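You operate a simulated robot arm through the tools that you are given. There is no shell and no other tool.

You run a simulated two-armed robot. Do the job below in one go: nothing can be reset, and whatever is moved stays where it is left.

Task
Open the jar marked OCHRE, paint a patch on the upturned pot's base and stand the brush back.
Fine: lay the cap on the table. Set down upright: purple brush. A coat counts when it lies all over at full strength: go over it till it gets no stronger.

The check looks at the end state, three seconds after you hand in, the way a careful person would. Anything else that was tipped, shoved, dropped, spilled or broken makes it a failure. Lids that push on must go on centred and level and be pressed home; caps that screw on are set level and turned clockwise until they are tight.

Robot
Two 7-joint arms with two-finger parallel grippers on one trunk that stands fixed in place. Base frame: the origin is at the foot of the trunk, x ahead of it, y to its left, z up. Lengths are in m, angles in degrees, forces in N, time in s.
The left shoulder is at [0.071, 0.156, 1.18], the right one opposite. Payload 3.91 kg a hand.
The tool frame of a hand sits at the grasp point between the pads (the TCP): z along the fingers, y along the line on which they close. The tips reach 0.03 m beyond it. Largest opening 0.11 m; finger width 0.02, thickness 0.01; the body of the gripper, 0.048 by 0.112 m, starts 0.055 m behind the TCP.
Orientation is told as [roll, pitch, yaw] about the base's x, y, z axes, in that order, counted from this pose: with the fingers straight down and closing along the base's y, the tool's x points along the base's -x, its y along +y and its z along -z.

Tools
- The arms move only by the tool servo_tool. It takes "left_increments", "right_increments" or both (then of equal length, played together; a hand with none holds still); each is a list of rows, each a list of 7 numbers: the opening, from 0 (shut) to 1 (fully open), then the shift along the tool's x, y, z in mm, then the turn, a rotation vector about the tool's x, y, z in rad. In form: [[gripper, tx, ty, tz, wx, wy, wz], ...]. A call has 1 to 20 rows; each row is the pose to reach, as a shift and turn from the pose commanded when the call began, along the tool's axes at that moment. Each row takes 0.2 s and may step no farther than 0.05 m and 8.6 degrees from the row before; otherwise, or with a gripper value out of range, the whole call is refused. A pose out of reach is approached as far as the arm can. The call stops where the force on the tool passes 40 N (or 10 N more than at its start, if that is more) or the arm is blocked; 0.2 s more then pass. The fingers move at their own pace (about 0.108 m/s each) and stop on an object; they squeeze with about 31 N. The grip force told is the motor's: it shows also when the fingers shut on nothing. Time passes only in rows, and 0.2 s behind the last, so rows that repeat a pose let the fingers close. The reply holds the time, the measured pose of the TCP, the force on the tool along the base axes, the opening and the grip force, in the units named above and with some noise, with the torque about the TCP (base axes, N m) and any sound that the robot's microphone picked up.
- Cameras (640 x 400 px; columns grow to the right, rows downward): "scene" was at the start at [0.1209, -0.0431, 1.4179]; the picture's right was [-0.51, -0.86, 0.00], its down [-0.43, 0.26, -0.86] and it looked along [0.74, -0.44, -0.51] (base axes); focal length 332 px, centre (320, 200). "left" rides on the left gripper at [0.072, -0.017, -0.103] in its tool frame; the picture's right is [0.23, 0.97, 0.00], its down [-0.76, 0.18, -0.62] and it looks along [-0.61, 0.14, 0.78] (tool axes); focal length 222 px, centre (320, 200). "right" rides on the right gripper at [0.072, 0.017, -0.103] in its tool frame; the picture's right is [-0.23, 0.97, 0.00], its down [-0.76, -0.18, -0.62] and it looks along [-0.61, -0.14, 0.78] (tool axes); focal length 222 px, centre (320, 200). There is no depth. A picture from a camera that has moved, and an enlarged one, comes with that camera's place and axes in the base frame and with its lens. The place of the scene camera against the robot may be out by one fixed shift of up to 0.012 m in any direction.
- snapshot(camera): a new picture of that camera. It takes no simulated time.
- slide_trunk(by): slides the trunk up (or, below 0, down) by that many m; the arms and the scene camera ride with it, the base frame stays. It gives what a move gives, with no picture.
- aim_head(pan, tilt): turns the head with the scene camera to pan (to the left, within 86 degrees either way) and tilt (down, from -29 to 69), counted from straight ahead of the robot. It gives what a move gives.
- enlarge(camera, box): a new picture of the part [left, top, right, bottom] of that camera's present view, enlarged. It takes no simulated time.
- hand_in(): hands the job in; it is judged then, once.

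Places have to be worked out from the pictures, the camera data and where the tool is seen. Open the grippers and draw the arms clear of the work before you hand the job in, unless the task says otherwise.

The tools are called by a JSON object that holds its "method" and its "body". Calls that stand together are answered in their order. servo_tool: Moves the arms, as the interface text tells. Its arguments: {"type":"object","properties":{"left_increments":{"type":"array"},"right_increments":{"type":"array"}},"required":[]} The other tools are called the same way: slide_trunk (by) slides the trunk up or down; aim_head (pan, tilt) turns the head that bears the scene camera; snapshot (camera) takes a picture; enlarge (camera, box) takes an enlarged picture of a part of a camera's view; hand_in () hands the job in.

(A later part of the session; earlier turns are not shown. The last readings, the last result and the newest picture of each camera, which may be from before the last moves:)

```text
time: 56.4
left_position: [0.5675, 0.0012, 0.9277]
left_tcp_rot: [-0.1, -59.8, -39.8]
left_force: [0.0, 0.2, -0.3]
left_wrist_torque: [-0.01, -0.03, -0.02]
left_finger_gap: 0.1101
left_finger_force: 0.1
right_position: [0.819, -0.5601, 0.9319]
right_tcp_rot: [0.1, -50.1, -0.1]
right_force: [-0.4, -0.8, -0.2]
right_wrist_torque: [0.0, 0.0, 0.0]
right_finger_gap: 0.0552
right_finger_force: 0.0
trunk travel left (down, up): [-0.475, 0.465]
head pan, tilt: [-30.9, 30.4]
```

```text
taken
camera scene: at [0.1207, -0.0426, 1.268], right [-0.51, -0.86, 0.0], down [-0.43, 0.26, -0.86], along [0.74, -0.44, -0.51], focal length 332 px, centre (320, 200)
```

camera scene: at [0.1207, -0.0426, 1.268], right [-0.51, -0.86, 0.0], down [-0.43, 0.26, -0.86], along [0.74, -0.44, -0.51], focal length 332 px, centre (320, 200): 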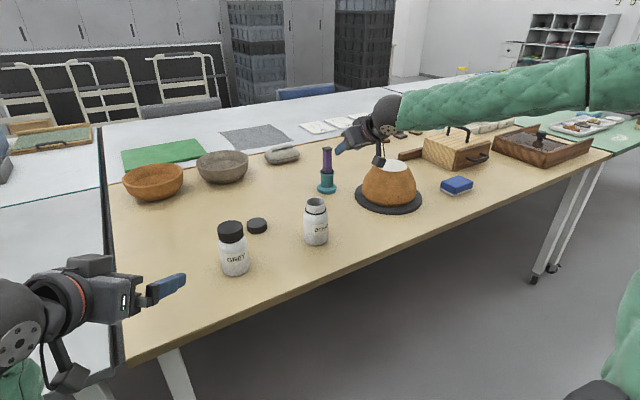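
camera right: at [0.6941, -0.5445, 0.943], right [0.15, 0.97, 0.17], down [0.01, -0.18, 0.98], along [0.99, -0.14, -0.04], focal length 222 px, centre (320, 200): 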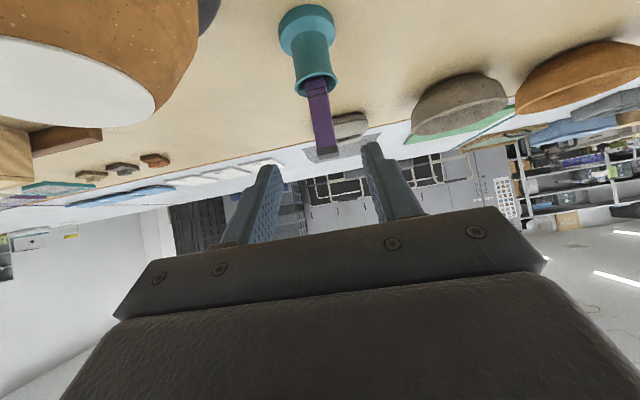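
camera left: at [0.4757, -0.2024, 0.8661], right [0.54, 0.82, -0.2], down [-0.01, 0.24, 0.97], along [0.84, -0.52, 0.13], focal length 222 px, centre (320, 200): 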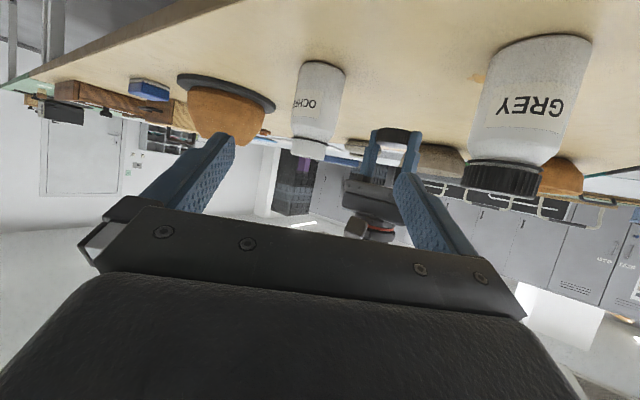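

The level view lets me measure heights well. I enlarge the brush and cup in it.

{"method": "enlarge", "body": {"camera": "right", "box": [265, 0, 385, 170]}}

{"method": "enlarge", "body": {"camera": "scene", "box": [310, 110, 450, 220]}}

```text
2.35 times, centred on (325, 85) of right
camera zoom: at [0.6941, -0.5445, 0.943], right [0.15, 0.97, 0.17], down [0.01, -0.18, 0.98], along [0.99, -0.14, -0.04], focal length 523 px, centre (308, 471)
```

zoom: 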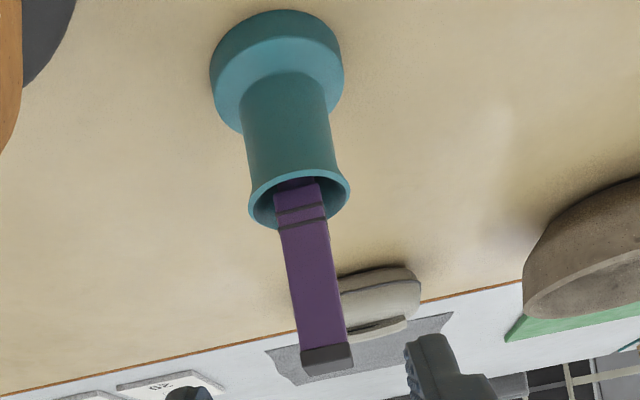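

```text
3.64 times, centred on (380, 165) of scene
camera zoom: at [0.1207, -0.0426, 1.268], right [-0.51, -0.86, 0.0], down [-0.43, 0.26, -0.86], along [0.74, -0.44, -0.51], focal length 1207 px, centre (102, 327)
```

zoom: 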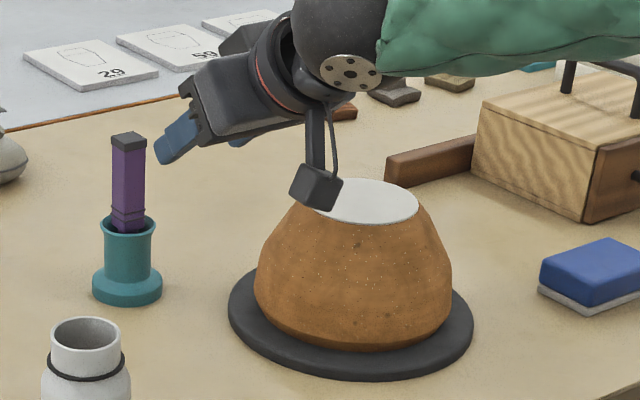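

Brush top z≈0.885, rim z≈0.805, axis at (0.941, -0.561). I advance so the fingers straddle the handle with the TCP at (0.941, -0.561, 0.850).

{"method": "servo_tool", "body": {"right_increments": [[0.5, -3, 0, 29, 0, 0, 0], [0.5, -6, 0, 58, 0, 0, 0], [0.5, -9, 0.2, 87, 0, 0, 0], [0.5, -12, 0.5, 110, 0, 0, 0], [0.5, -14, 0.5, 130, 0, 0, 0], [0.5, -15.5, 0.5, 146, 0, 0, 0], [0.5, -15.5, 0.5, 146, 0, 0, 0]]}}

{"method": "snapshot", "body": {"camera": "right"}}

{"method": "enlarge", "body": {"camera": "scene", "box": [290, 110, 430, 220]}}

```text
time: 58.0
left_position: [0.5679, 0.0022, 0.9275]
left_tcp_rot: [-0.1, -59.8, -40.0]
left_force: [-1.1, 0.1, -0.8]
left_wrist_torque: [-0.01, 0.02, 0.02]
left_finger_gap: 0.1098
left_finger_force: 0.1
right_position: [0.9403, -0.5625, 0.8497]
right_tcp_rot: [0.1, -50.0, 0.0]
right_force: [-0.3, 0.0, -0.1]
right_wrist_torque: [0.02, -0.02, 0.03]
right_finger_gap: 0.0551
right_finger_force: 0.0
trunk travel left (down, up): [-0.475, 0.465]
head pan, tilt: [-30.9, 30.4]
```

```text
taken
camera right: at [0.8156, -0.5452, 0.8603], right [0.15, 0.97, 0.17], down [0.01, -0.18, 0.98], along [0.99, -0.14, -0.04], focal length 222 px, centre (320, 200)
```

right: 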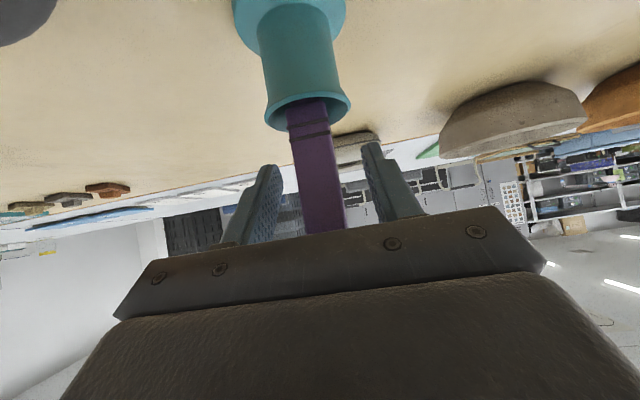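

```text
3.64 times, centred on (360, 165) of scene
camera zoom: at [0.1206, -0.043, 1.268], right [-0.51, -0.86, 0.0], down [-0.43, 0.26, -0.86], along [0.74, -0.44, -0.51], focal length 1207 px, centre (174, 327)
```

zoom: 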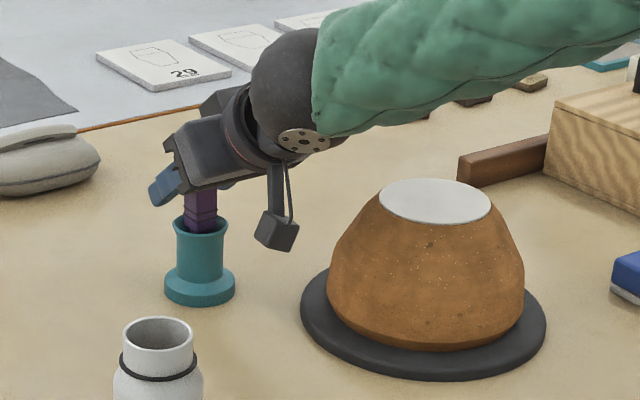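

The handle is centred between the pads. I close the right fingers on it.

{"method": "servo_tool", "body": {"right_increments": [[0.3, 0, 0, 0, 0, 0, 0], [0.2, 0, 0, 0, 0, 0, 0], [0, 0, 0, 0, 0, 0, 0], [0, 0, 0, 0, 0, 0, 0], [0, 0, 0, 0, 0, 0, 0]]}}

{"method": "snapshot", "body": {"camera": "right"}}

```text
time: 59.1
left_position: [0.569, 0.0013, 0.9265]
left_tcp_rot: [-0.1, -59.9, -40.0]
left_force: [0.1, 0.5, -0.5]
left_wrist_torque: [-0.02, 0.0, -0.03]
left_finger_gap: 0.1102
left_finger_force: 0.0
right_position: [0.9399, -0.5614, 0.8493]
right_tcp_rot: [0.0, -50.0, 0.0]
right_force: [1.3, 0.1, 1.1]
right_wrist_torque: [-0.01, -0.08, 0.04]
right_finger_gap: 0.0213
right_finger_force: 30.3
trunk travel left (down, up): [-0.475, 0.465]
head pan, tilt: [-30.9, 30.4]
```

```text
taken
camera right: at [0.8155, -0.5454, 0.8601], right [0.15, 0.97, 0.17], down [0.01, -0.18, 0.98], along [0.99, -0.14, -0.04], focal length 222 px, centre (320, 200)
```

right: 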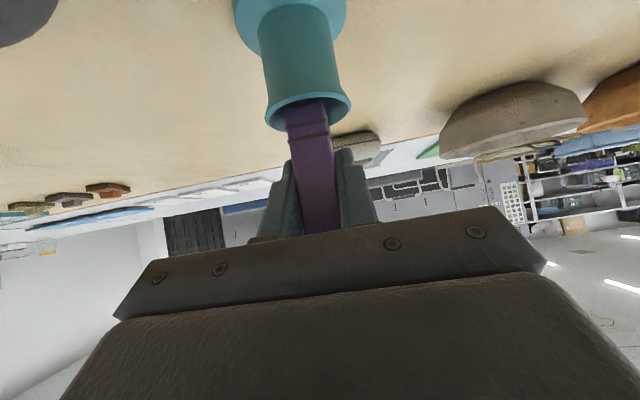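

The handle is held (gap 0.021). I lift straight up, slowly at first, and check the cup stays down.

{"method": "servo_tool", "body": {"right_increments": [[0, -3.8, 0, -3.2, 0, 0, 0], [0, -7.7, 0, -6.4, 0, 0, 0], [0, -11.5, 0, -9.6, 0, 0, 0], [0, -15.3, 0, -12.9, 0, 0, 0], [0, -15.3, 0, -12.9, 0, 0, 0]]}}

{"method": "snapshot", "body": {"camera": "right"}}

{"method": "enlarge", "body": {"camera": "scene", "box": [290, 110, 430, 220]}}

```text
time: 60.4
left_position: [0.5674, 0.0009, 0.9282]
left_tcp_rot: [-0.1, -59.9, -40.0]
left_force: [-0.2, -0.4, -0.8]
left_wrist_torque: [-0.01, -0.01, 0.0]
left_finger_gap: 0.1098
left_finger_force: 0.0
right_position: [0.9401, -0.5603, 0.8681]
right_tcp_rot: [0.0, -50.0, -0.1]
right_force: [-0.2, -0.4, -0.5]
right_wrist_torque: [0.03, -0.02, 0.02]
right_finger_gap: 0.0214
right_finger_force: 30.7
trunk travel left (down, up): [-0.475, 0.465]
head pan, tilt: [-30.9, 30.4]
```

```text
taken
camera right: at [0.815, -0.5447, 0.8791], right [0.15, 0.97, 0.17], down [0.01, -0.18, 0.98], along [0.99, -0.14, -0.04], focal length 222 px, centre (320, 200)
```

right: 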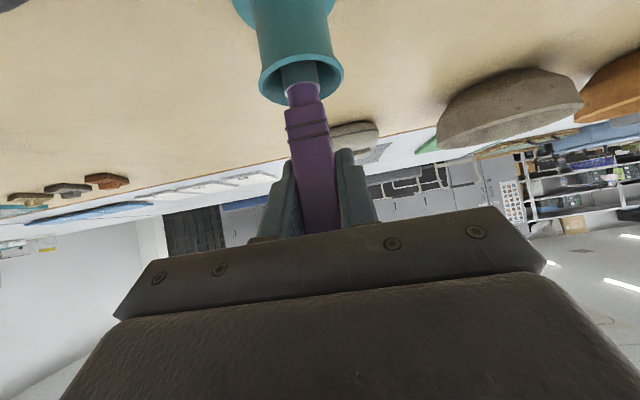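

```text
3.64 times, centred on (360, 165) of scene
camera zoom: at [0.121, -0.0431, 1.2679], right [-0.51, -0.86, 0.0], down [-0.43, 0.26, -0.86], along [0.74, -0.44, -0.51], focal length 1207 px, centre (174, 327)
```

zoom: 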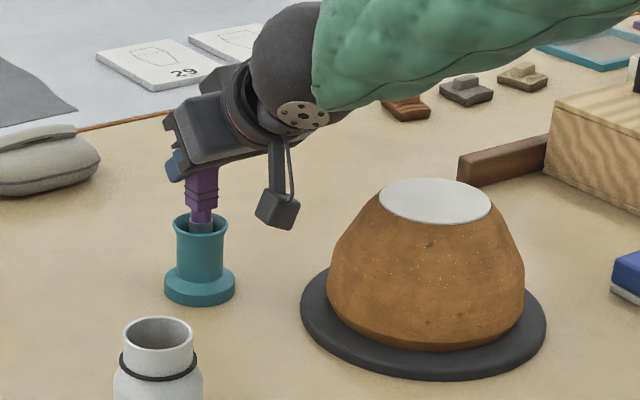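

The cup stays put and the brush is rising. I lift another 0.10 m.

{"method": "servo_tool", "body": {"right_increments": [[0, -7.7, 0, -6.4, 0, 0, 0], [0, -15.3, 0, -12.9, 0, 0, 0], [0, -26.8, 0, -22.5, 0, 0, 0], [0, -42.1, 0, -35.4, 0, 0, 0], [0, -61.3, 0, -51.4, 0, 0, 0], [0, -76.6, 0, -64.3, 0, 0, 0], [0, -76.6, 0, -64.3, 0, 0, 0]]}}

{"method": "snapshot", "body": {"camera": "right"}}

{"method": "snapshot", "body": {"camera": "scene"}}

{"method": "enlarge", "body": {"camera": "scene", "box": [290, 80, 430, 220]}}

```text
time: 62.0
left_position: [0.5692, 0.0009, 0.927]
left_tcp_rot: [-0.1, -59.9, -40.0]
left_force: [0.0, -0.4, -0.2]
left_wrist_torque: [0.0, 0.02, 0.03]
left_finger_gap: 0.1099
left_finger_force: 0.0
right_position: [0.9401, -0.5604, 0.9685]
right_tcp_rot: [0.2, -50.0, -0.1]
right_force: [-0.3, -0.3, -0.7]
right_wrist_torque: [0.0, -0.02, 0.01]
right_finger_gap: 0.021
right_finger_force: 29.8
trunk travel left (down, up): [-0.475, 0.465]
head pan, tilt: [-30.9, 30.4]
```

```text
taken
camera right: at [0.8142, -0.5439, 0.9798], right [0.15, 0.97, 0.17], down [0.01, -0.18, 0.98], along [0.99, -0.14, -0.04], focal length 222 px, centre (320, 200)
```

right: 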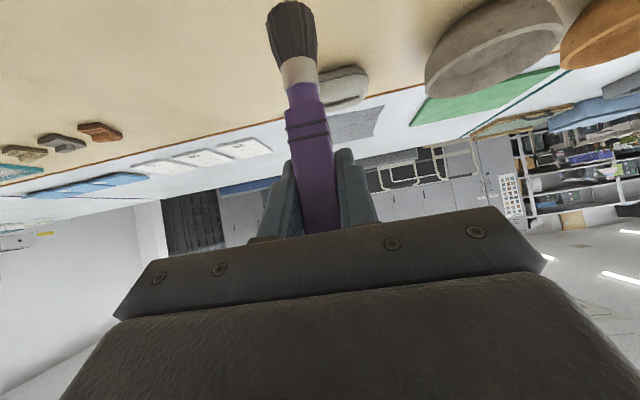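

```text
taken
camera scene: at [0.1211, -0.0432, 1.2679], right [-0.51, -0.86, 0.0], down [-0.43, 0.26, -0.86], along [0.74, -0.44, -0.51], focal length 332 px, centre (320, 200)
```

scene: 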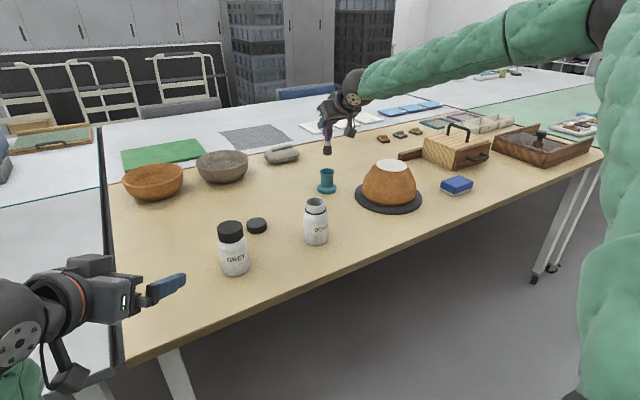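

```text
2.86 times, centred on (360, 150) of scene
camera zoom: at [0.1211, -0.0432, 1.2679], right [-0.51, -0.86, 0.0], down [-0.43, 0.26, -0.86], along [0.74, -0.44, -0.51], focal length 948 px, centre (206, 343)
```

zoom: 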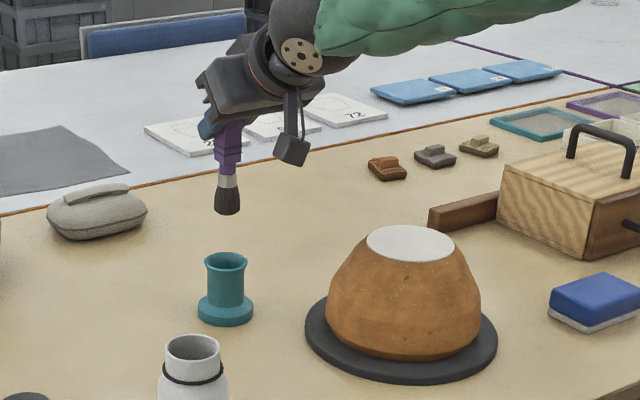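

The brush is out: black tuft ~26 mm wide, tip about 0.107-0.11 m below the TCP. I check the left camera's present view, to use it as a side observer of the jar.

{"method": "snapshot", "body": {"camera": "left"}}

{"method": "enlarge", "body": {"camera": "scene", "box": [285, 185, 345, 250]}}

```text
taken
camera left: at [0.4606, 0.0702, 0.916], right [0.54, 0.82, -0.2], down [-0.01, 0.24, 0.97], along [0.84, -0.52, 0.13], focal length 222 px, centre (320, 200)
```

left: 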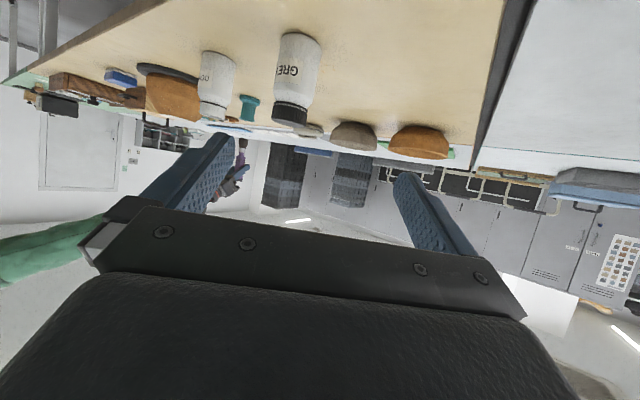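

```text
6.15 times, centred on (315, 218) of scene
camera zoom: at [0.1211, -0.0432, 1.2679], right [-0.51, -0.86, 0.0], down [-0.43, 0.26, -0.86], along [0.74, -0.44, -0.51], focal length 2042 px, centre (351, 92)
```

zoom: 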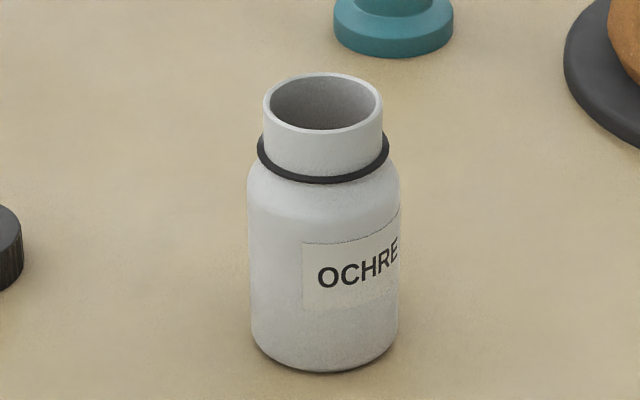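

The mouth is ~41 mm wide inside at (0.729, -0.394), rim z≈0.852. I raise the brush and carry it to a spot short of the jar so the wrist camera can see the mouth ahead of the tuft.

{"method": "servo_tool", "body": {"right_increments": [[0, -23.7, 0, -19.9, 0, 0, 0], [0, -2.3, 18.6, -45.4, 0, 0, 0], [0, 19.1, 37.1, -71, 0, 0, 0], [0, 40.6, 55.7, -96.5, 0, 0, 0], [0, 62, 74.2, -122, 0, 0, 0], [0, 83.5, 92.8, -147.6, 0, 0, 0], [0, 104.9, 111.3, -173.1, 0, 0, 0], [0, 126.3, 129.9, -198.6, 0, 0, 0], [0, 147.8, 148.4, -224.2, 0, 0, 0], [0, 169.2, 167, -249.7, 0, 0, 0], [0, 169.2, 167, -249.7, 0, 0, 0]]}}

{"method": "snapshot", "body": {"camera": "right"}}

{"method": "snapshot", "body": {"camera": "scene"}}

```text
time: 64.3
left_position: [0.5673, 0.0025, 0.9277]
left_tcp_rot: [-0.1, -59.9, -40.0]
left_force: [0.6, 1.1, -0.5]
left_wrist_torque: [-0.01, 0.0, 0.0]
left_finger_gap: 0.1099
left_finger_force: 0.2
right_position: [0.6379, -0.3964, 1.0001]
right_tcp_rot: [0.1, -50.0, -0.2]
right_force: [0.8, -0.2, -0.4]
right_wrist_torque: [0.02, -0.02, 0.02]
right_finger_gap: 0.0212
right_finger_force: 30.8
trunk travel left (down, up): [-0.475, 0.465]
head pan, tilt: [-30.9, 30.4]
```

```text
taken
camera right: at [0.5129, -0.38, 1.0115], right [0.15, 0.97, 0.17], down [0.01, -0.18, 0.98], along [0.99, -0.14, -0.04], focal length 222 px, centre (320, 200)
```

right: 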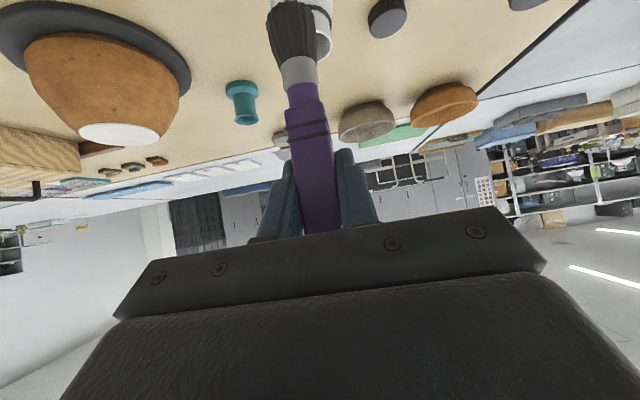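

```text
taken
camera scene: at [0.1211, -0.043, 1.2678], right [-0.51, -0.86, 0.0], down [-0.43, 0.26, -0.86], along [0.74, -0.44, -0.51], focal length 332 px, centre (320, 200)
```

scene: 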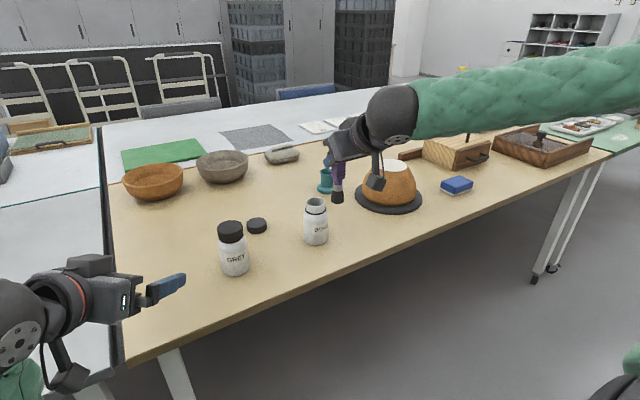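

The jar mouth shows partly behind the tuft in the wrist view. I enlarge it.

{"method": "enlarge", "body": {"camera": "right", "box": [240, 0, 360, 90]}}

{"method": "enlarge", "body": {"camera": "scene", "box": [290, 130, 400, 250]}}

```text
4.44 times, centred on (300, 45) of right
camera zoom: at [0.5129, -0.38, 1.0115], right [0.15, 0.97, 0.17], down [0.01, -0.18, 0.98], along [0.99, -0.14, -0.04], focal length 987 px, centre (409, 889)
```

zoom: 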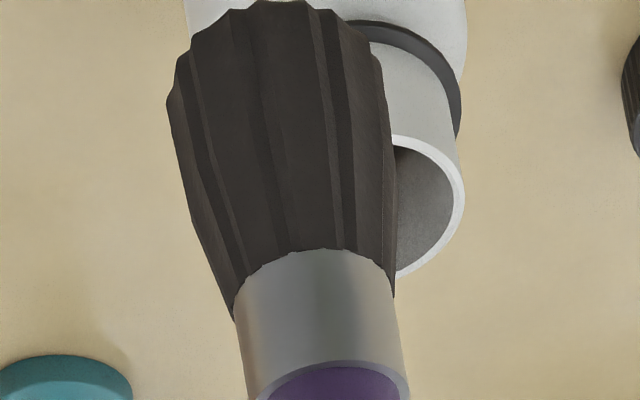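

```text
3.33 times, centred on (345, 190) of scene
camera zoom: at [0.1211, -0.043, 1.2678], right [-0.51, -0.86, 0.0], down [-0.43, 0.26, -0.86], along [0.74, -0.44, -0.51], focal length 1106 px, centre (237, 233)
```

zoom: 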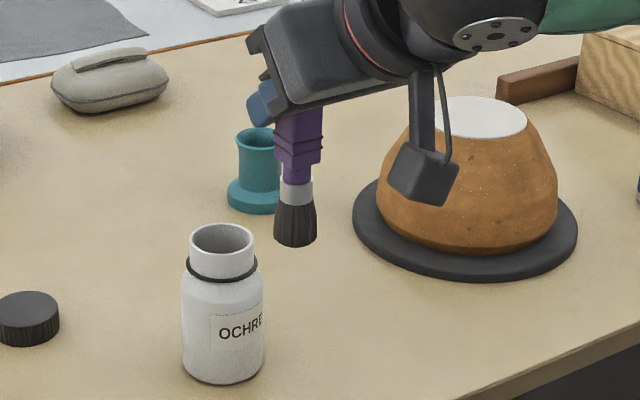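

Tuft tip is ~0.10 m below the TCP and in line with it; the mouth centre is confirmed at (0.728, -0.393). I move the brush over the mouth, staying high, and check.

{"method": "servo_tool", "body": {"right_increments": [[0, -19.4, 1.2, 23.1, 0, 0, 0], [0, -38.8, 2.4, 46.2, 0, 0, 0], [0, -58.2, 3.5, 69.3, 0, 0, 0], [0, -58.2, 3.5, 69.3, 0, 0, 0]]}}

{"method": "enlarge", "body": {"camera": "scene", "box": [270, 130, 380, 250]}}

{"method": "enlarge", "body": {"camera": "left", "box": [130, 40, 330, 220]}}

{"method": "snapshot", "body": {"camera": "right"}}

```text
time: 65.3
left_position: [0.5683, 0.0007, 0.9278]
left_tcp_rot: [0.0, -60.0, -39.9]
left_force: [-0.6, 0.1, 0.2]
left_wrist_torque: [-0.01, 0.0, 0.01]
left_finger_gap: 0.1102
left_finger_force: 0.2
right_position: [0.7297, -0.3916, 1.0012]
right_tcp_rot: [0.1, -50.0, -0.1]
right_force: [-0.2, -1.0, -0.1]
right_wrist_torque: [-0.02, 0.0, 0.02]
right_finger_gap: 0.0214
right_finger_force: 31.6
trunk travel left (down, up): [-0.475, 0.465]
head pan, tilt: [-30.9, 30.4]
```

```text
3.33 times, centred on (325, 190) of scene
camera zoom: at [0.1202, -0.0434, 1.268], right [-0.51, -0.86, 0.0], down [-0.43, 0.26, -0.86], along [0.74, -0.44, -0.51], focal length 1106 px, centre (303, 233)
```

zoom: 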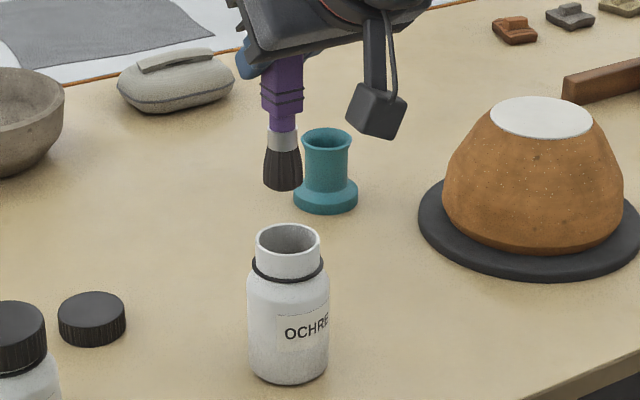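

```text
2.22 times, centred on (230, 130) of left
camera zoom: at [0.46, 0.07, 0.9164], right [0.54, 0.82, -0.2], down [-0.01, 0.24, 0.97], along [0.84, -0.52, 0.13], focal length 494 px, centre (520, 356)
```

zoom: 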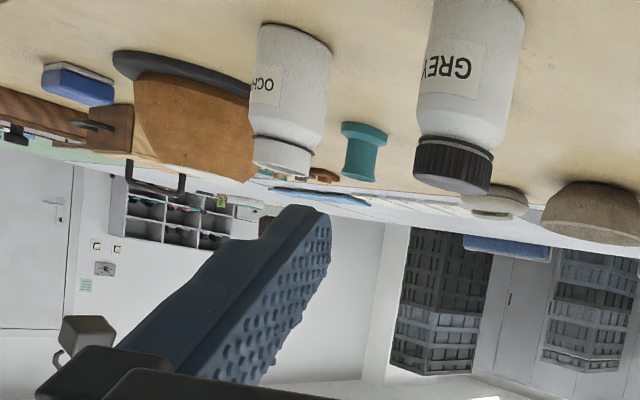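

```text
taken
camera right: at [0.6049, -0.3754, 1.0112], right [0.15, 0.97, 0.18], down [0.01, -0.18, 0.98], along [0.99, -0.14, -0.04], focal length 222 px, centre (320, 200)
```

right: 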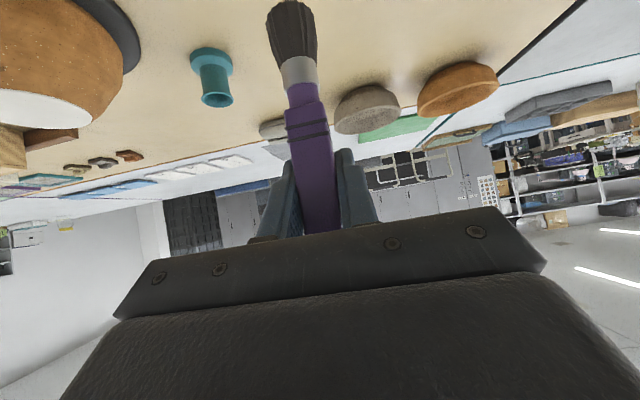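

The brush is over the mouth to within 2 mm. I correct that and lower the tuft into the jar, to a tip height of about 0.80.

{"method": "servo_tool", "body": {"right_increments": [[0, 16.3, -1.1, 11.7, 0, 0, 0], [0, 31.6, -1.1, 24.5, 0, 0, 0], [0, 43.1, -1.1, 34.2, 0, 0, 0], [0, 54.6, -1.1, 43.8, 0, 0, 0], [0, 66.1, -1.1, 53.5, 0, 0, 0], [0, 76.8, -1.1, 62.5, 0, 0, 0], [0, 76.8, -1.1, 62.5, 0, 0, 0]]}}

{"method": "enlarge", "body": {"camera": "scene", "box": [270, 130, 380, 250]}}

{"method": "snapshot", "body": {"camera": "right"}}

{"method": "enlarge", "body": {"camera": "left", "box": [130, 40, 330, 220]}}

```text
time: 67.0
left_position: [0.568, 0.0024, 0.9283]
left_tcp_rot: [-0.1, -60.0, -40.0]
left_force: [0.3, -0.6, 0.3]
left_wrist_torque: [0.01, 0.02, 0.04]
left_finger_gap: 0.1102
left_finger_force: 0.0
right_position: [0.7295, -0.3884, 0.9014]
right_tcp_rot: [0.0, -50.1, 0.0]
right_force: [3.4, 0.4, 28.6]
right_wrist_torque: [0.07, -0.18, -0.04]
right_finger_gap: 0.0216
right_finger_force: 30.6
trunk travel left (down, up): [-0.475, 0.465]
head pan, tilt: [-30.9, 30.4]
```

```text
3.33 times, centred on (325, 190) of scene
camera zoom: at [0.119, -0.0418, 1.2682], right [-0.51, -0.86, 0.0], down [-0.43, 0.26, -0.86], along [0.74, -0.44, -0.5], focal length 1106 px, centre (303, 233)
```

zoom: 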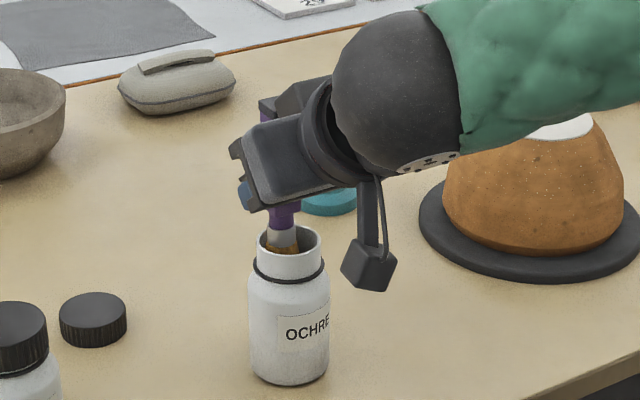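

```text
taken
camera right: at [0.6044, -0.3729, 0.9117], right [0.15, 0.97, 0.17], down [0.01, -0.18, 0.98], along [0.99, -0.14, -0.04], focal length 222 px, centre (320, 200)
```

right: 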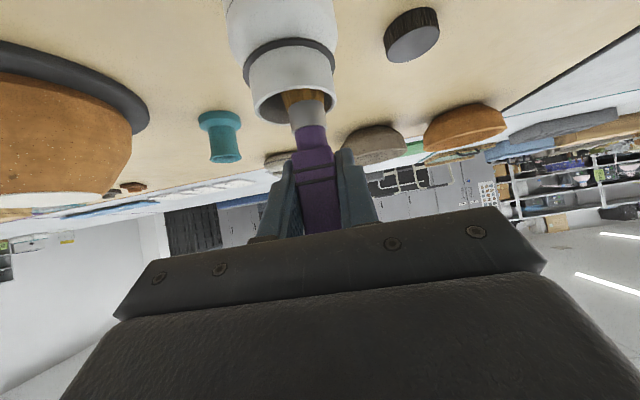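

```text
2.22 times, centred on (230, 130) of left
camera zoom: at [0.4592, 0.0712, 0.9169], right [0.54, 0.82, -0.2], down [-0.01, 0.24, 0.97], along [0.84, -0.52, 0.13], focal length 494 px, centre (520, 356)
```

zoom: 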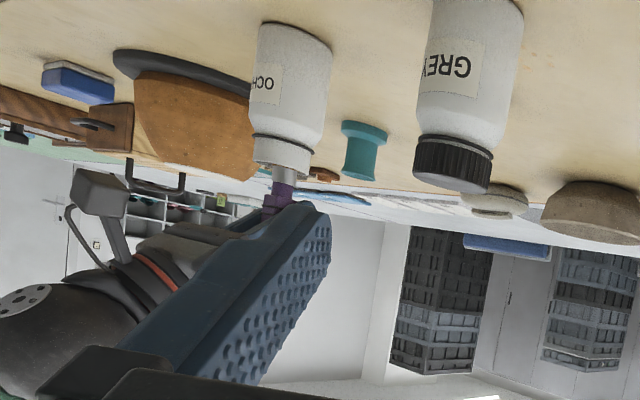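

Contact: 28 N upward, and the tuft has turned ochre. I look closer before going on; it seems to sit toward one side of the mouth.

{"method": "enlarge", "body": {"camera": "right", "box": [220, 30, 370, 160]}}

{"method": "enlarge", "body": {"camera": "scene", "box": [290, 180, 335, 225]}}

```text
3.08 times, centred on (295, 95) of right
camera zoom: at [0.6044, -0.3729, 0.9117], right [0.15, 0.97, 0.17], down [0.01, -0.18, 0.98], along [0.99, -0.14, -0.04], focal length 684 px, centre (397, 523)
```

zoom: 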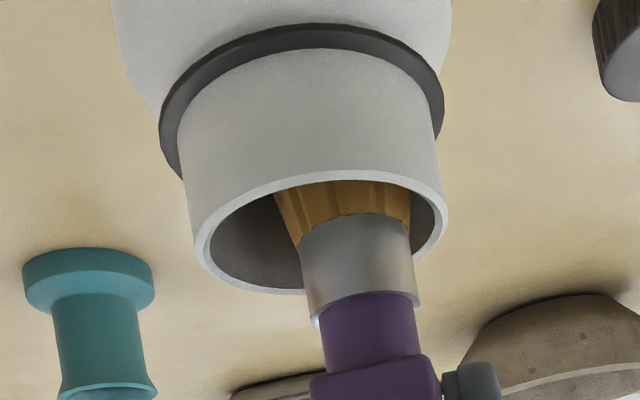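

```text
8.89 times, centred on (312, 202) of scene
camera zoom: at [0.119, -0.0418, 1.2682], right [-0.51, -0.86, 0.0], down [-0.43, 0.26, -0.86], along [0.74, -0.44, -0.5], focal length 2950 px, centre (387, 178)
```

zoom: 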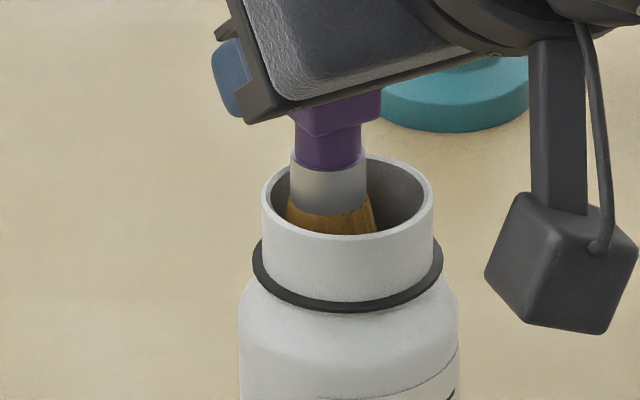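

The tuft is loaded (ochre up to near the ferrule). I ease up a few millimetres to unload the force, then lift it straight out.

{"method": "servo_tool", "body": {"right_increments": [[0, -3.1, -1.5, -2.6, 0, 0, 0], [0, -7.7, -2, -6.4, 0, 0, 0], [0, -7.7, -2, -6.4, 0, 0, 0]]}}

{"method": "enlarge", "body": {"camera": "right", "box": [220, 30, 370, 160]}}

```text
time: 67.8
left_position: [0.5683, 0.0011, 0.9276]
left_tcp_rot: [-0.1, -59.8, -40.0]
left_force: [-0.7, -0.2, 0.5]
left_wrist_torque: [-0.01, 0.0, 0.01]
left_finger_gap: 0.1097
left_finger_force: 0.0
right_position: [0.7292, -0.3928, 0.9094]
right_tcp_rot: [0.1, -49.9, -0.1]
right_force: [-0.1, -1.3, 0.5]
right_wrist_torque: [-0.02, 0.0, 0.02]
right_finger_gap: 0.0213
right_finger_force: 31.1
trunk travel left (down, up): [-0.475, 0.465]
head pan, tilt: [-30.9, 30.4]
```

```text
3.08 times, centred on (295, 95) of right
camera zoom: at [0.604, -0.3766, 0.9208], right [0.15, 0.97, 0.17], down [0.01, -0.18, 0.98], along [0.99, -0.14, -0.04], focal length 684 px, centre (397, 523)
```

zoom: 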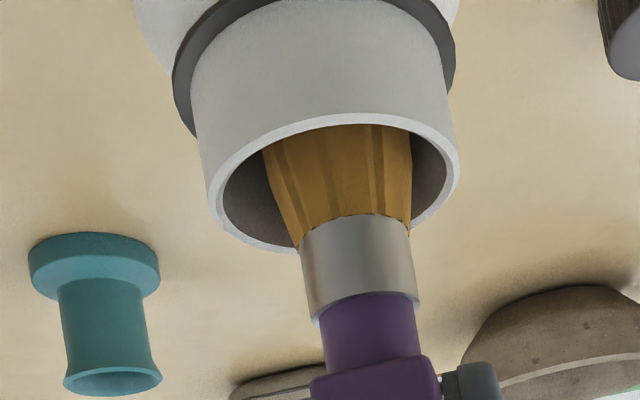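

Force is gone just above; the tuft is fully ochre. I lift it clear and carry it over the pot's base at (0.797, -0.70), staying high.

{"method": "servo_tool", "body": {"right_increments": [[0, -15, 0, -12.6, 0, 0, 0], [0, -38, 0, -31.9, 0, 0, 0], [0, -61, 0, -51.2, 0, 0, 0], [0, -84.3, 0, -70.7, 0, 0, 0], [0, -84.3, 0, -70.7, 0, 0, 0], [0, -89.8, -38.3, -64.2, 0, 0, 0], [0, -95.2, -76.6, -57.7, 0, 0, 0], [0, -100.7, -114.9, -51.2, 0, 0, 0], [0, -106.2, -153.2, -44.7, 0, 0, 0], [0, -111.6, -191.5, -38.1, 0, 0, 0], [0, -117.1, -229.9, -31.6, 0, 0, 0], [0, -122.5, -268.2, -25.1, 0, 0, 0], [0, -128, -306.5, -18.6, 0, 0, 0], [0, -128, -306.5, -18.6, 0, 0, 0]]}}

{"method": "snapshot", "body": {"camera": "right"}}

{"method": "snapshot", "body": {"camera": "scene"}}

{"method": "enlarge", "body": {"camera": "scene", "box": [290, 80, 450, 250]}}

```text
time: 70.8
left_position: [0.5678, 0.0017, 0.9276]
left_tcp_rot: [-0.1, -59.9, -40.1]
left_force: [-0.8, -0.6, -0.2]
left_wrist_torque: [0.03, -0.02, 0.0]
left_finger_gap: 0.1099
left_finger_force: 0.1
right_position: [0.7991, -0.6954, 1.021]
right_tcp_rot: [0.0, -50.0, 0.0]
right_force: [0.3, 1.2, -0.4]
right_wrist_torque: [0.01, 0.02, -0.02]
right_finger_gap: 0.0212
right_finger_force: 31.3
trunk travel left (down, up): [-0.475, 0.465]
head pan, tilt: [-30.9, 30.4]
```

```text
taken
camera right: at [0.6742, -0.6798, 1.0319], right [0.15, 0.97, 0.17], down [0.01, -0.18, 0.98], along [0.99, -0.14, -0.04], focal length 222 px, centre (320, 200)
```

right: 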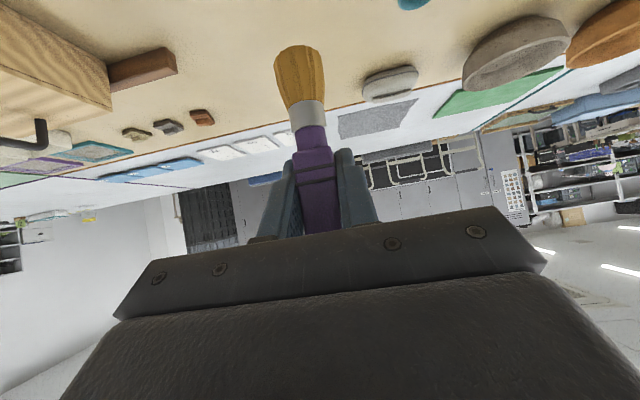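

```text
taken
camera scene: at [0.1206, -0.0428, 1.268], right [-0.51, -0.86, 0.0], down [-0.43, 0.26, -0.86], along [0.74, -0.44, -0.51], focal length 332 px, centre (320, 200)
```

scene: 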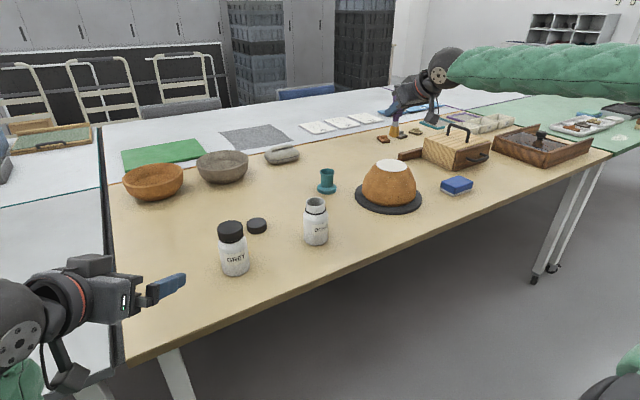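

```text
2.35 times, centred on (370, 165) of scene
camera zoom: at [0.1206, -0.0428, 1.268], right [-0.51, -0.86, 0.0], down [-0.43, 0.26, -0.86], along [0.74, -0.44, -0.51], focal length 781 px, centre (202, 282)
```

zoom: 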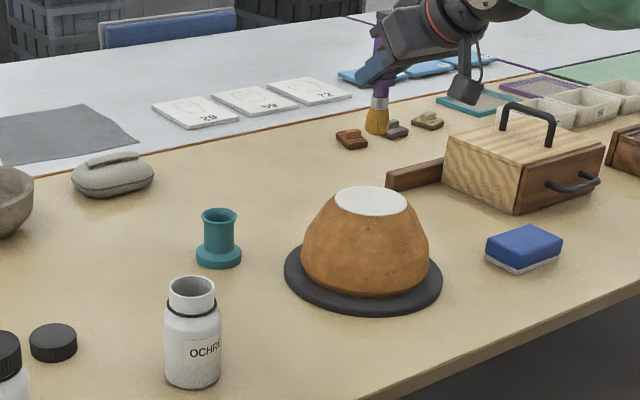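

The jar contact pushed the brush up ~26 mm in the grip, so the tip is now ~0.075 m below the TCP; still upright. I lower it over the disc centre to about 8 mm above the surface and check.

{"method": "servo_tool", "body": {"right_increments": [[0, 17, -1, 13.5, 0, 0, 0], [0, 34, -2, 27, 0, 0, 0], [0, 50, -3, 40, 0, 0, 0], [0, 60, -3.7, 47.5, 0, 0, 0], [0, 67.4, -3.7, 53.5, 0, 0, 0], [0, 67.4, -3.7, 53.5, 0, 0, 0]]}}

{"method": "enlarge", "body": {"camera": "scene", "box": [345, 110, 445, 210]}}

{"method": "snapshot", "body": {"camera": "right"}}

{"method": "snapshot", "body": {"camera": "left"}}

```text
time: 72.2
left_position: [0.5687, 0.002, 0.9277]
left_tcp_rot: [-0.1, -59.8, -40.0]
left_force: [-0.6, -1.1, 0.2]
left_wrist_torque: [0.02, 0.01, -0.01]
left_finger_gap: 0.11
left_finger_force: 0.1
right_position: [0.7963, -0.7035, 0.936]
right_tcp_rot: [0.1, -50.0, 0.0]
right_force: [0.4, 0.1, -0.8]
right_wrist_torque: [0.02, 0.02, -0.01]
right_finger_gap: 0.0216
right_finger_force: 31.5
trunk travel left (down, up): [-0.475, 0.465]
head pan, tilt: [-30.9, 30.4]
```

```text
4.00 times, centred on (395, 160) of scene
camera zoom: at [0.1207, -0.043, 1.2679], right [-0.51, -0.86, 0.0], down [-0.43, 0.26, -0.86], along [0.74, -0.44, -0.51], focal length 1328 px, centre (20, 360)
```

zoom: 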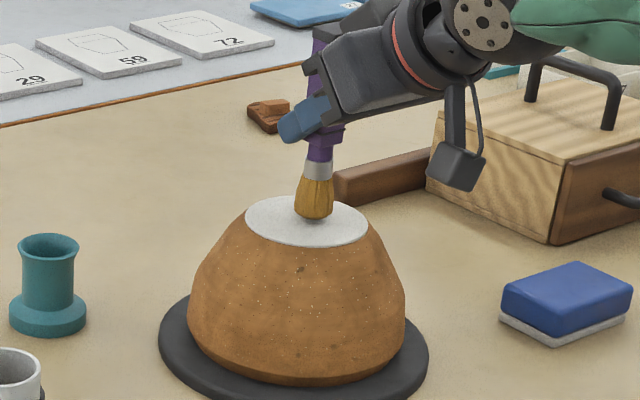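

```text
taken
camera right: at [0.6706, -0.6865, 0.9465], right [0.15, 0.97, 0.17], down [0.01, -0.18, 0.98], along [0.99, -0.14, -0.04], focal length 222 px, centre (320, 200)
```

right: 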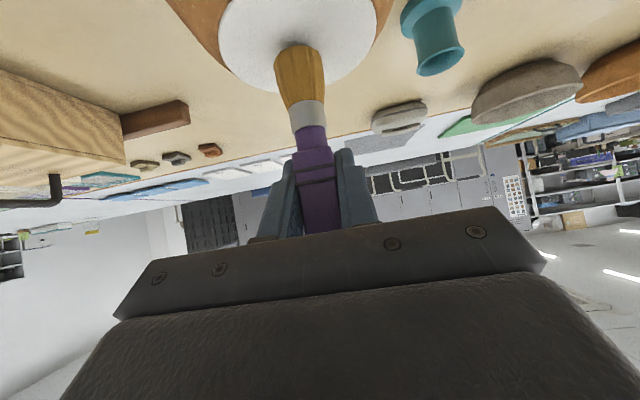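

```text
taken
camera left: at [0.4604, 0.0703, 0.9162], right [0.54, 0.82, -0.2], down [-0.01, 0.24, 0.97], along [0.84, -0.52, 0.13], focal length 222 px, centre (320, 200)
```

left: 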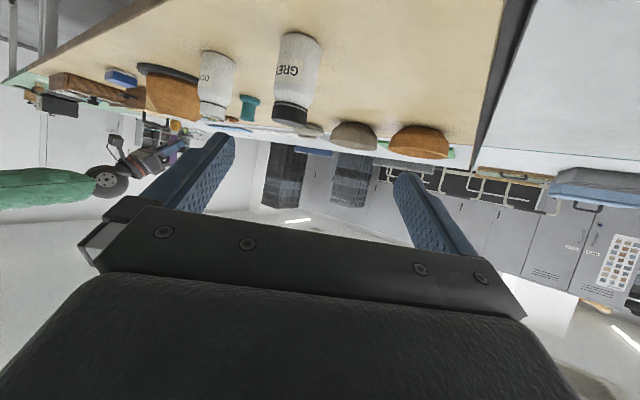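

The tuft hovers just over the middle of the white disc. I enlarge the wrist view to fit the disc's outline.

{"method": "enlarge", "body": {"camera": "right", "box": [200, 0, 400, 110]}}

```text
3.20 times, centred on (300, 55) of right
camera zoom: at [0.6706, -0.6865, 0.9465], right [0.15, 0.97, 0.17], down [0.01, -0.18, 0.98], along [0.99, -0.14, -0.04], focal length 711 px, centre (384, 664)
```

zoom: 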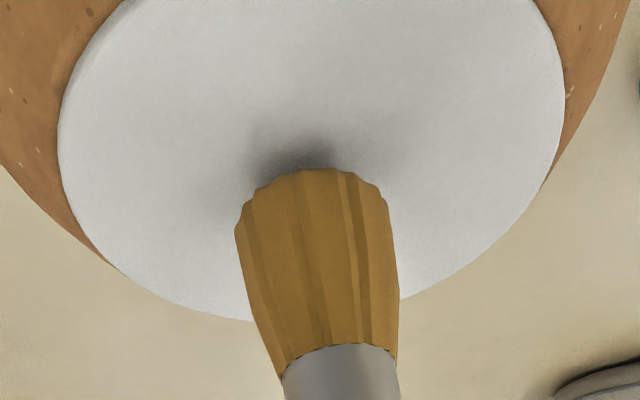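

The disc fits a circle centred near (0.799, -0.7005), radius ~0.045; the tip hovers ~5 mm above it. I lower in small steps to feel for contact.

{"method": "servo_tool", "body": {"right_increments": [[0, 1.5, 0, 1.3, 0, 0, 0], [0, 3.1, 0, 2.6, 0, 0, 0], [0, 3.1, 0, 2.6, 0, 0, 0]]}}

{"method": "enlarge", "body": {"camera": "right", "box": [200, 0, 400, 110]}}

```text
time: 73.0
left_position: [0.5683, 0.0009, 0.9273]
left_tcp_rot: [-0.1, -59.8, -40.0]
left_force: [-0.3, -0.5, 0.2]
left_wrist_torque: [0.03, 0.03, 0.01]
left_finger_gap: 0.1102
left_finger_force: 0.1
right_position: [0.7947, -0.7043, 0.9313]
right_tcp_rot: [0.0, -50.1, 0.0]
right_force: [1.1, -0.9, 1.2]
right_wrist_torque: [-0.01, 0.0, 0.0]
right_finger_gap: 0.0213
right_finger_force: 31.1
trunk travel left (down, up): [-0.475, 0.465]
head pan, tilt: [-30.9, 30.4]
```

```text
3.20 times, centred on (300, 55) of right
camera zoom: at [0.6702, -0.6877, 0.9423], right [0.15, 0.97, 0.17], down [0.01, -0.18, 0.98], along [0.99, -0.14, -0.04], focal length 711 px, centre (384, 664)
```

zoom: 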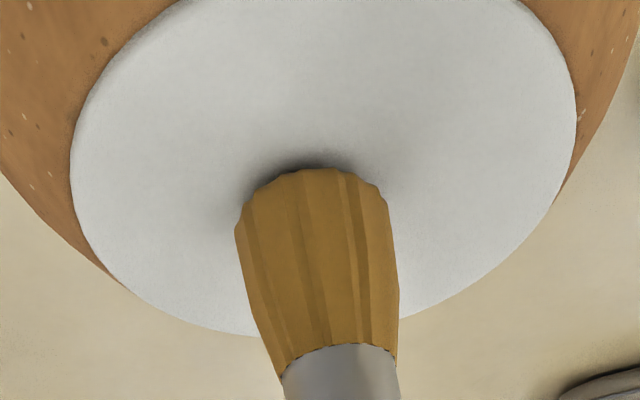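

Still a small gap. I go down another 3 mm in steps.

{"method": "servo_tool", "body": {"right_increments": [[0, 0.8, 0, 0.6, 0, 0, 0], [0, 1.5, 0, 1.3, 0, 0, 0], [0, 2.3, 0, 1.9, 0, 0, 0], [0, 2.3, 0, 1.9, 0, 0, 0]]}}

{"method": "enlarge", "body": {"camera": "right", "box": [200, 0, 400, 110]}}

```text
time: 74.0
left_position: [0.5672, 0.0026, 0.9287]
left_tcp_rot: [0.0, -60.0, -39.9]
left_force: [-0.3, -0.1, -0.4]
left_wrist_torque: [0.02, 0.02, 0.01]
left_finger_gap: 0.11
left_finger_force: 0.0
right_position: [0.7954, -0.704, 0.9335]
right_tcp_rot: [-0.2, -50.2, 0.1]
right_force: [-1.0, -1.8, 22.2]
right_wrist_torque: [-0.14, 0.2, 0.0]
right_finger_gap: 0.0216
right_finger_force: 30.6
trunk travel left (down, up): [-0.475, 0.465]
head pan, tilt: [-30.9, 30.4]
```

```text
3.20 times, centred on (300, 55) of right
camera zoom: at [0.6703, -0.6875, 0.9415], right [0.15, 0.97, 0.17], down [0.01, -0.18, 0.98], along [0.99, -0.14, -0.03], focal length 711 px, centre (384, 664)
```

zoom: 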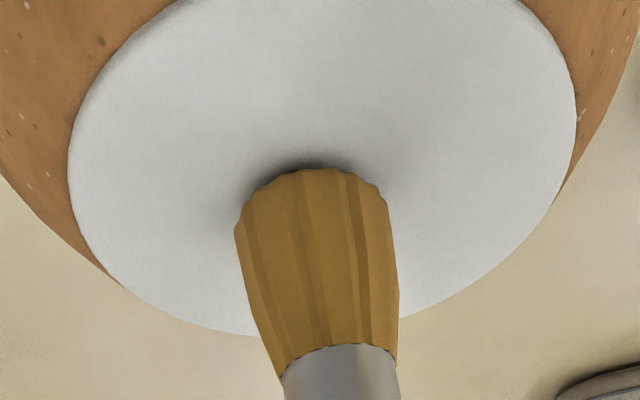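

Contact at 22 N, which is more than needed. I ease up 1.5 mm for a light touch and make a short trial stroke in x to see how paint goes on.

{"method": "servo_tool", "body": {"right_increments": [[0, -1.15, 0, -0.96, 0, 0, 0], [0, -4.36, 4, 2.87, 0, 0, 0], [0, -7.58, 4, 6.7, 0, 0, 0], [0, -10.79, 4, 10.53, 0, 0, 0], [0, -14.01, 4, 14.36, 0, 0, 0], [0, -8.86, 4, 8.23, 0, 0, 0], [0, -3.4, 4, 1.72, 0, 0, 0]]}}

{"method": "enlarge", "body": {"camera": "right", "box": [200, 0, 400, 110]}}

{"method": "enlarge", "body": {"camera": "scene", "box": [345, 110, 445, 210]}}

```text
time: 75.5
left_position: [0.5678, 0.0034, 0.9287]
left_tcp_rot: [-0.2, -60.0, -39.9]
left_force: [1.0, -1.2, 0.3]
left_wrist_torque: [-0.06, 0.03, 0.01]
left_finger_gap: 0.1098
left_finger_force: 0.0
right_position: [0.8004, -0.699, 0.9316]
right_tcp_rot: [-0.2, -50.1, 0.1]
right_force: [5.1, -0.7, 14.8]
right_wrist_torque: [-0.07, -0.39, -0.01]
right_finger_gap: 0.0213
right_finger_force: 31.1
trunk travel left (down, up): [-0.475, 0.465]
head pan, tilt: [-30.9, 30.4]
```

```text
3.20 times, centred on (300, 55) of right
camera zoom: at [0.6749, -0.6831, 0.9416], right [0.15, 0.97, 0.17], down [0.01, -0.18, 0.98], along [0.99, -0.14, -0.04], focal length 711 px, centre (384, 664)
```

zoom: 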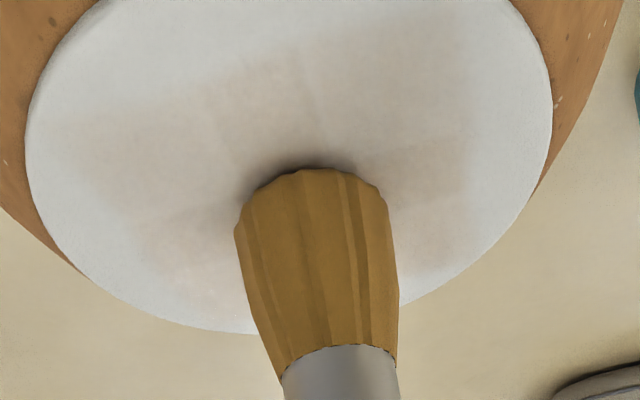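

```text
4.00 times, centred on (395, 160) of scene
camera zoom: at [0.1202, -0.0421, 1.2681], right [-0.51, -0.86, 0.0], down [-0.43, 0.26, -0.86], along [0.74, -0.44, -0.51], focal length 1328 px, centre (20, 360)
```

zoom: 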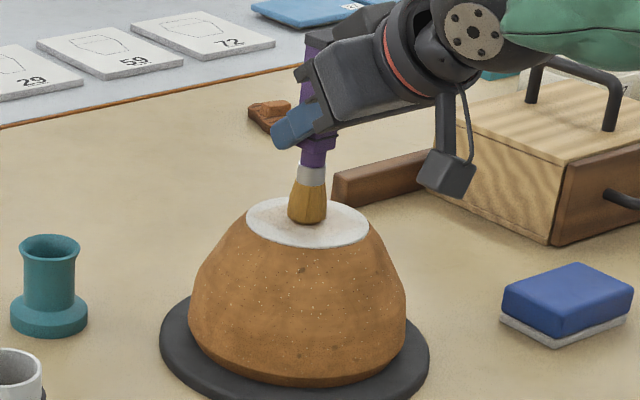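

A first faint coat shows over a wide area, at 15 N. I ease up another 0.5 mm and sweep a half circle near the disc's rim (brush centre radius 32 mm).

{"method": "servo_tool", "body": {"right_increments": [[0, -9.7, -0.4, 10.79, 0, 0, 0], [0, -19.99, -0.4, 23.04, 0, 0, 0], [0, -18.75, 10.54, 21.56, 0, 0, 0], [0, -15.17, 20.17, 17.31, 0, 0, 0], [0, -9.7, 27.31, 10.79, 0, 0, 0], [0, -2.99, 31.11, 2.79, 0, 0, 0], [0, 4.16, 31.11, -5.73, 0, 0, 0], [0, 10.87, 27.31, -13.73, 0, 0, 0], [0, 16.34, 20.17, -20.24, 0, 0, 0], [0, 19.91, 10.54, -24.5, 0, 0, 0]]}}

{"method": "enlarge", "body": {"camera": "right", "box": [200, 0, 400, 110]}}

{"method": "enlarge", "body": {"camera": "scene", "box": [345, 110, 445, 210]}}

```text
time: 77.8
left_position: [0.5673, 0.0027, 0.9281]
left_tcp_rot: [-0.1, -59.9, -40.1]
left_force: [-0.3, 0.8, 1.3]
left_wrist_torque: [-0.03, 0.0, 0.01]
left_finger_gap: 0.1102
left_finger_force: 0.0
right_position: [0.7676, -0.6871, 0.9314]
right_tcp_rot: [0.0, -50.0, 0.0]
right_force: [0.1, 2.7, 12.4]
right_wrist_torque: [0.27, -0.02, -0.02]
right_finger_gap: 0.0213
right_finger_force: 30.2
trunk travel left (down, up): [-0.475, 0.465]
head pan, tilt: [-30.9, 30.4]
```

```text
3.20 times, centred on (300, 55) of right
camera zoom: at [0.6422, -0.6715, 0.9416], right [0.15, 0.97, 0.17], down [0.01, -0.18, 0.98], along [0.99, -0.14, -0.04], focal length 711 px, centre (384, 664)
```

zoom: 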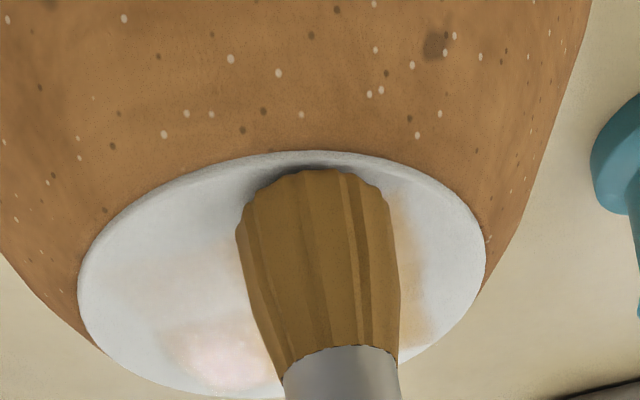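

```text
4.00 times, centred on (395, 160) of scene
camera zoom: at [0.1198, -0.0423, 1.2681], right [-0.51, -0.86, 0.0], down [-0.43, 0.26, -0.86], along [0.74, -0.44, -0.51], focal length 1328 px, centre (20, 360)
```

zoom: 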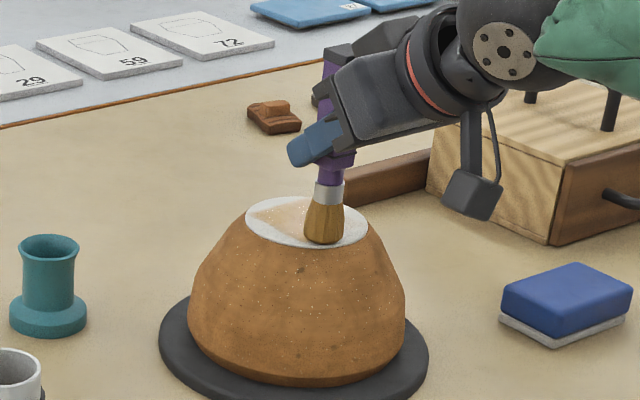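

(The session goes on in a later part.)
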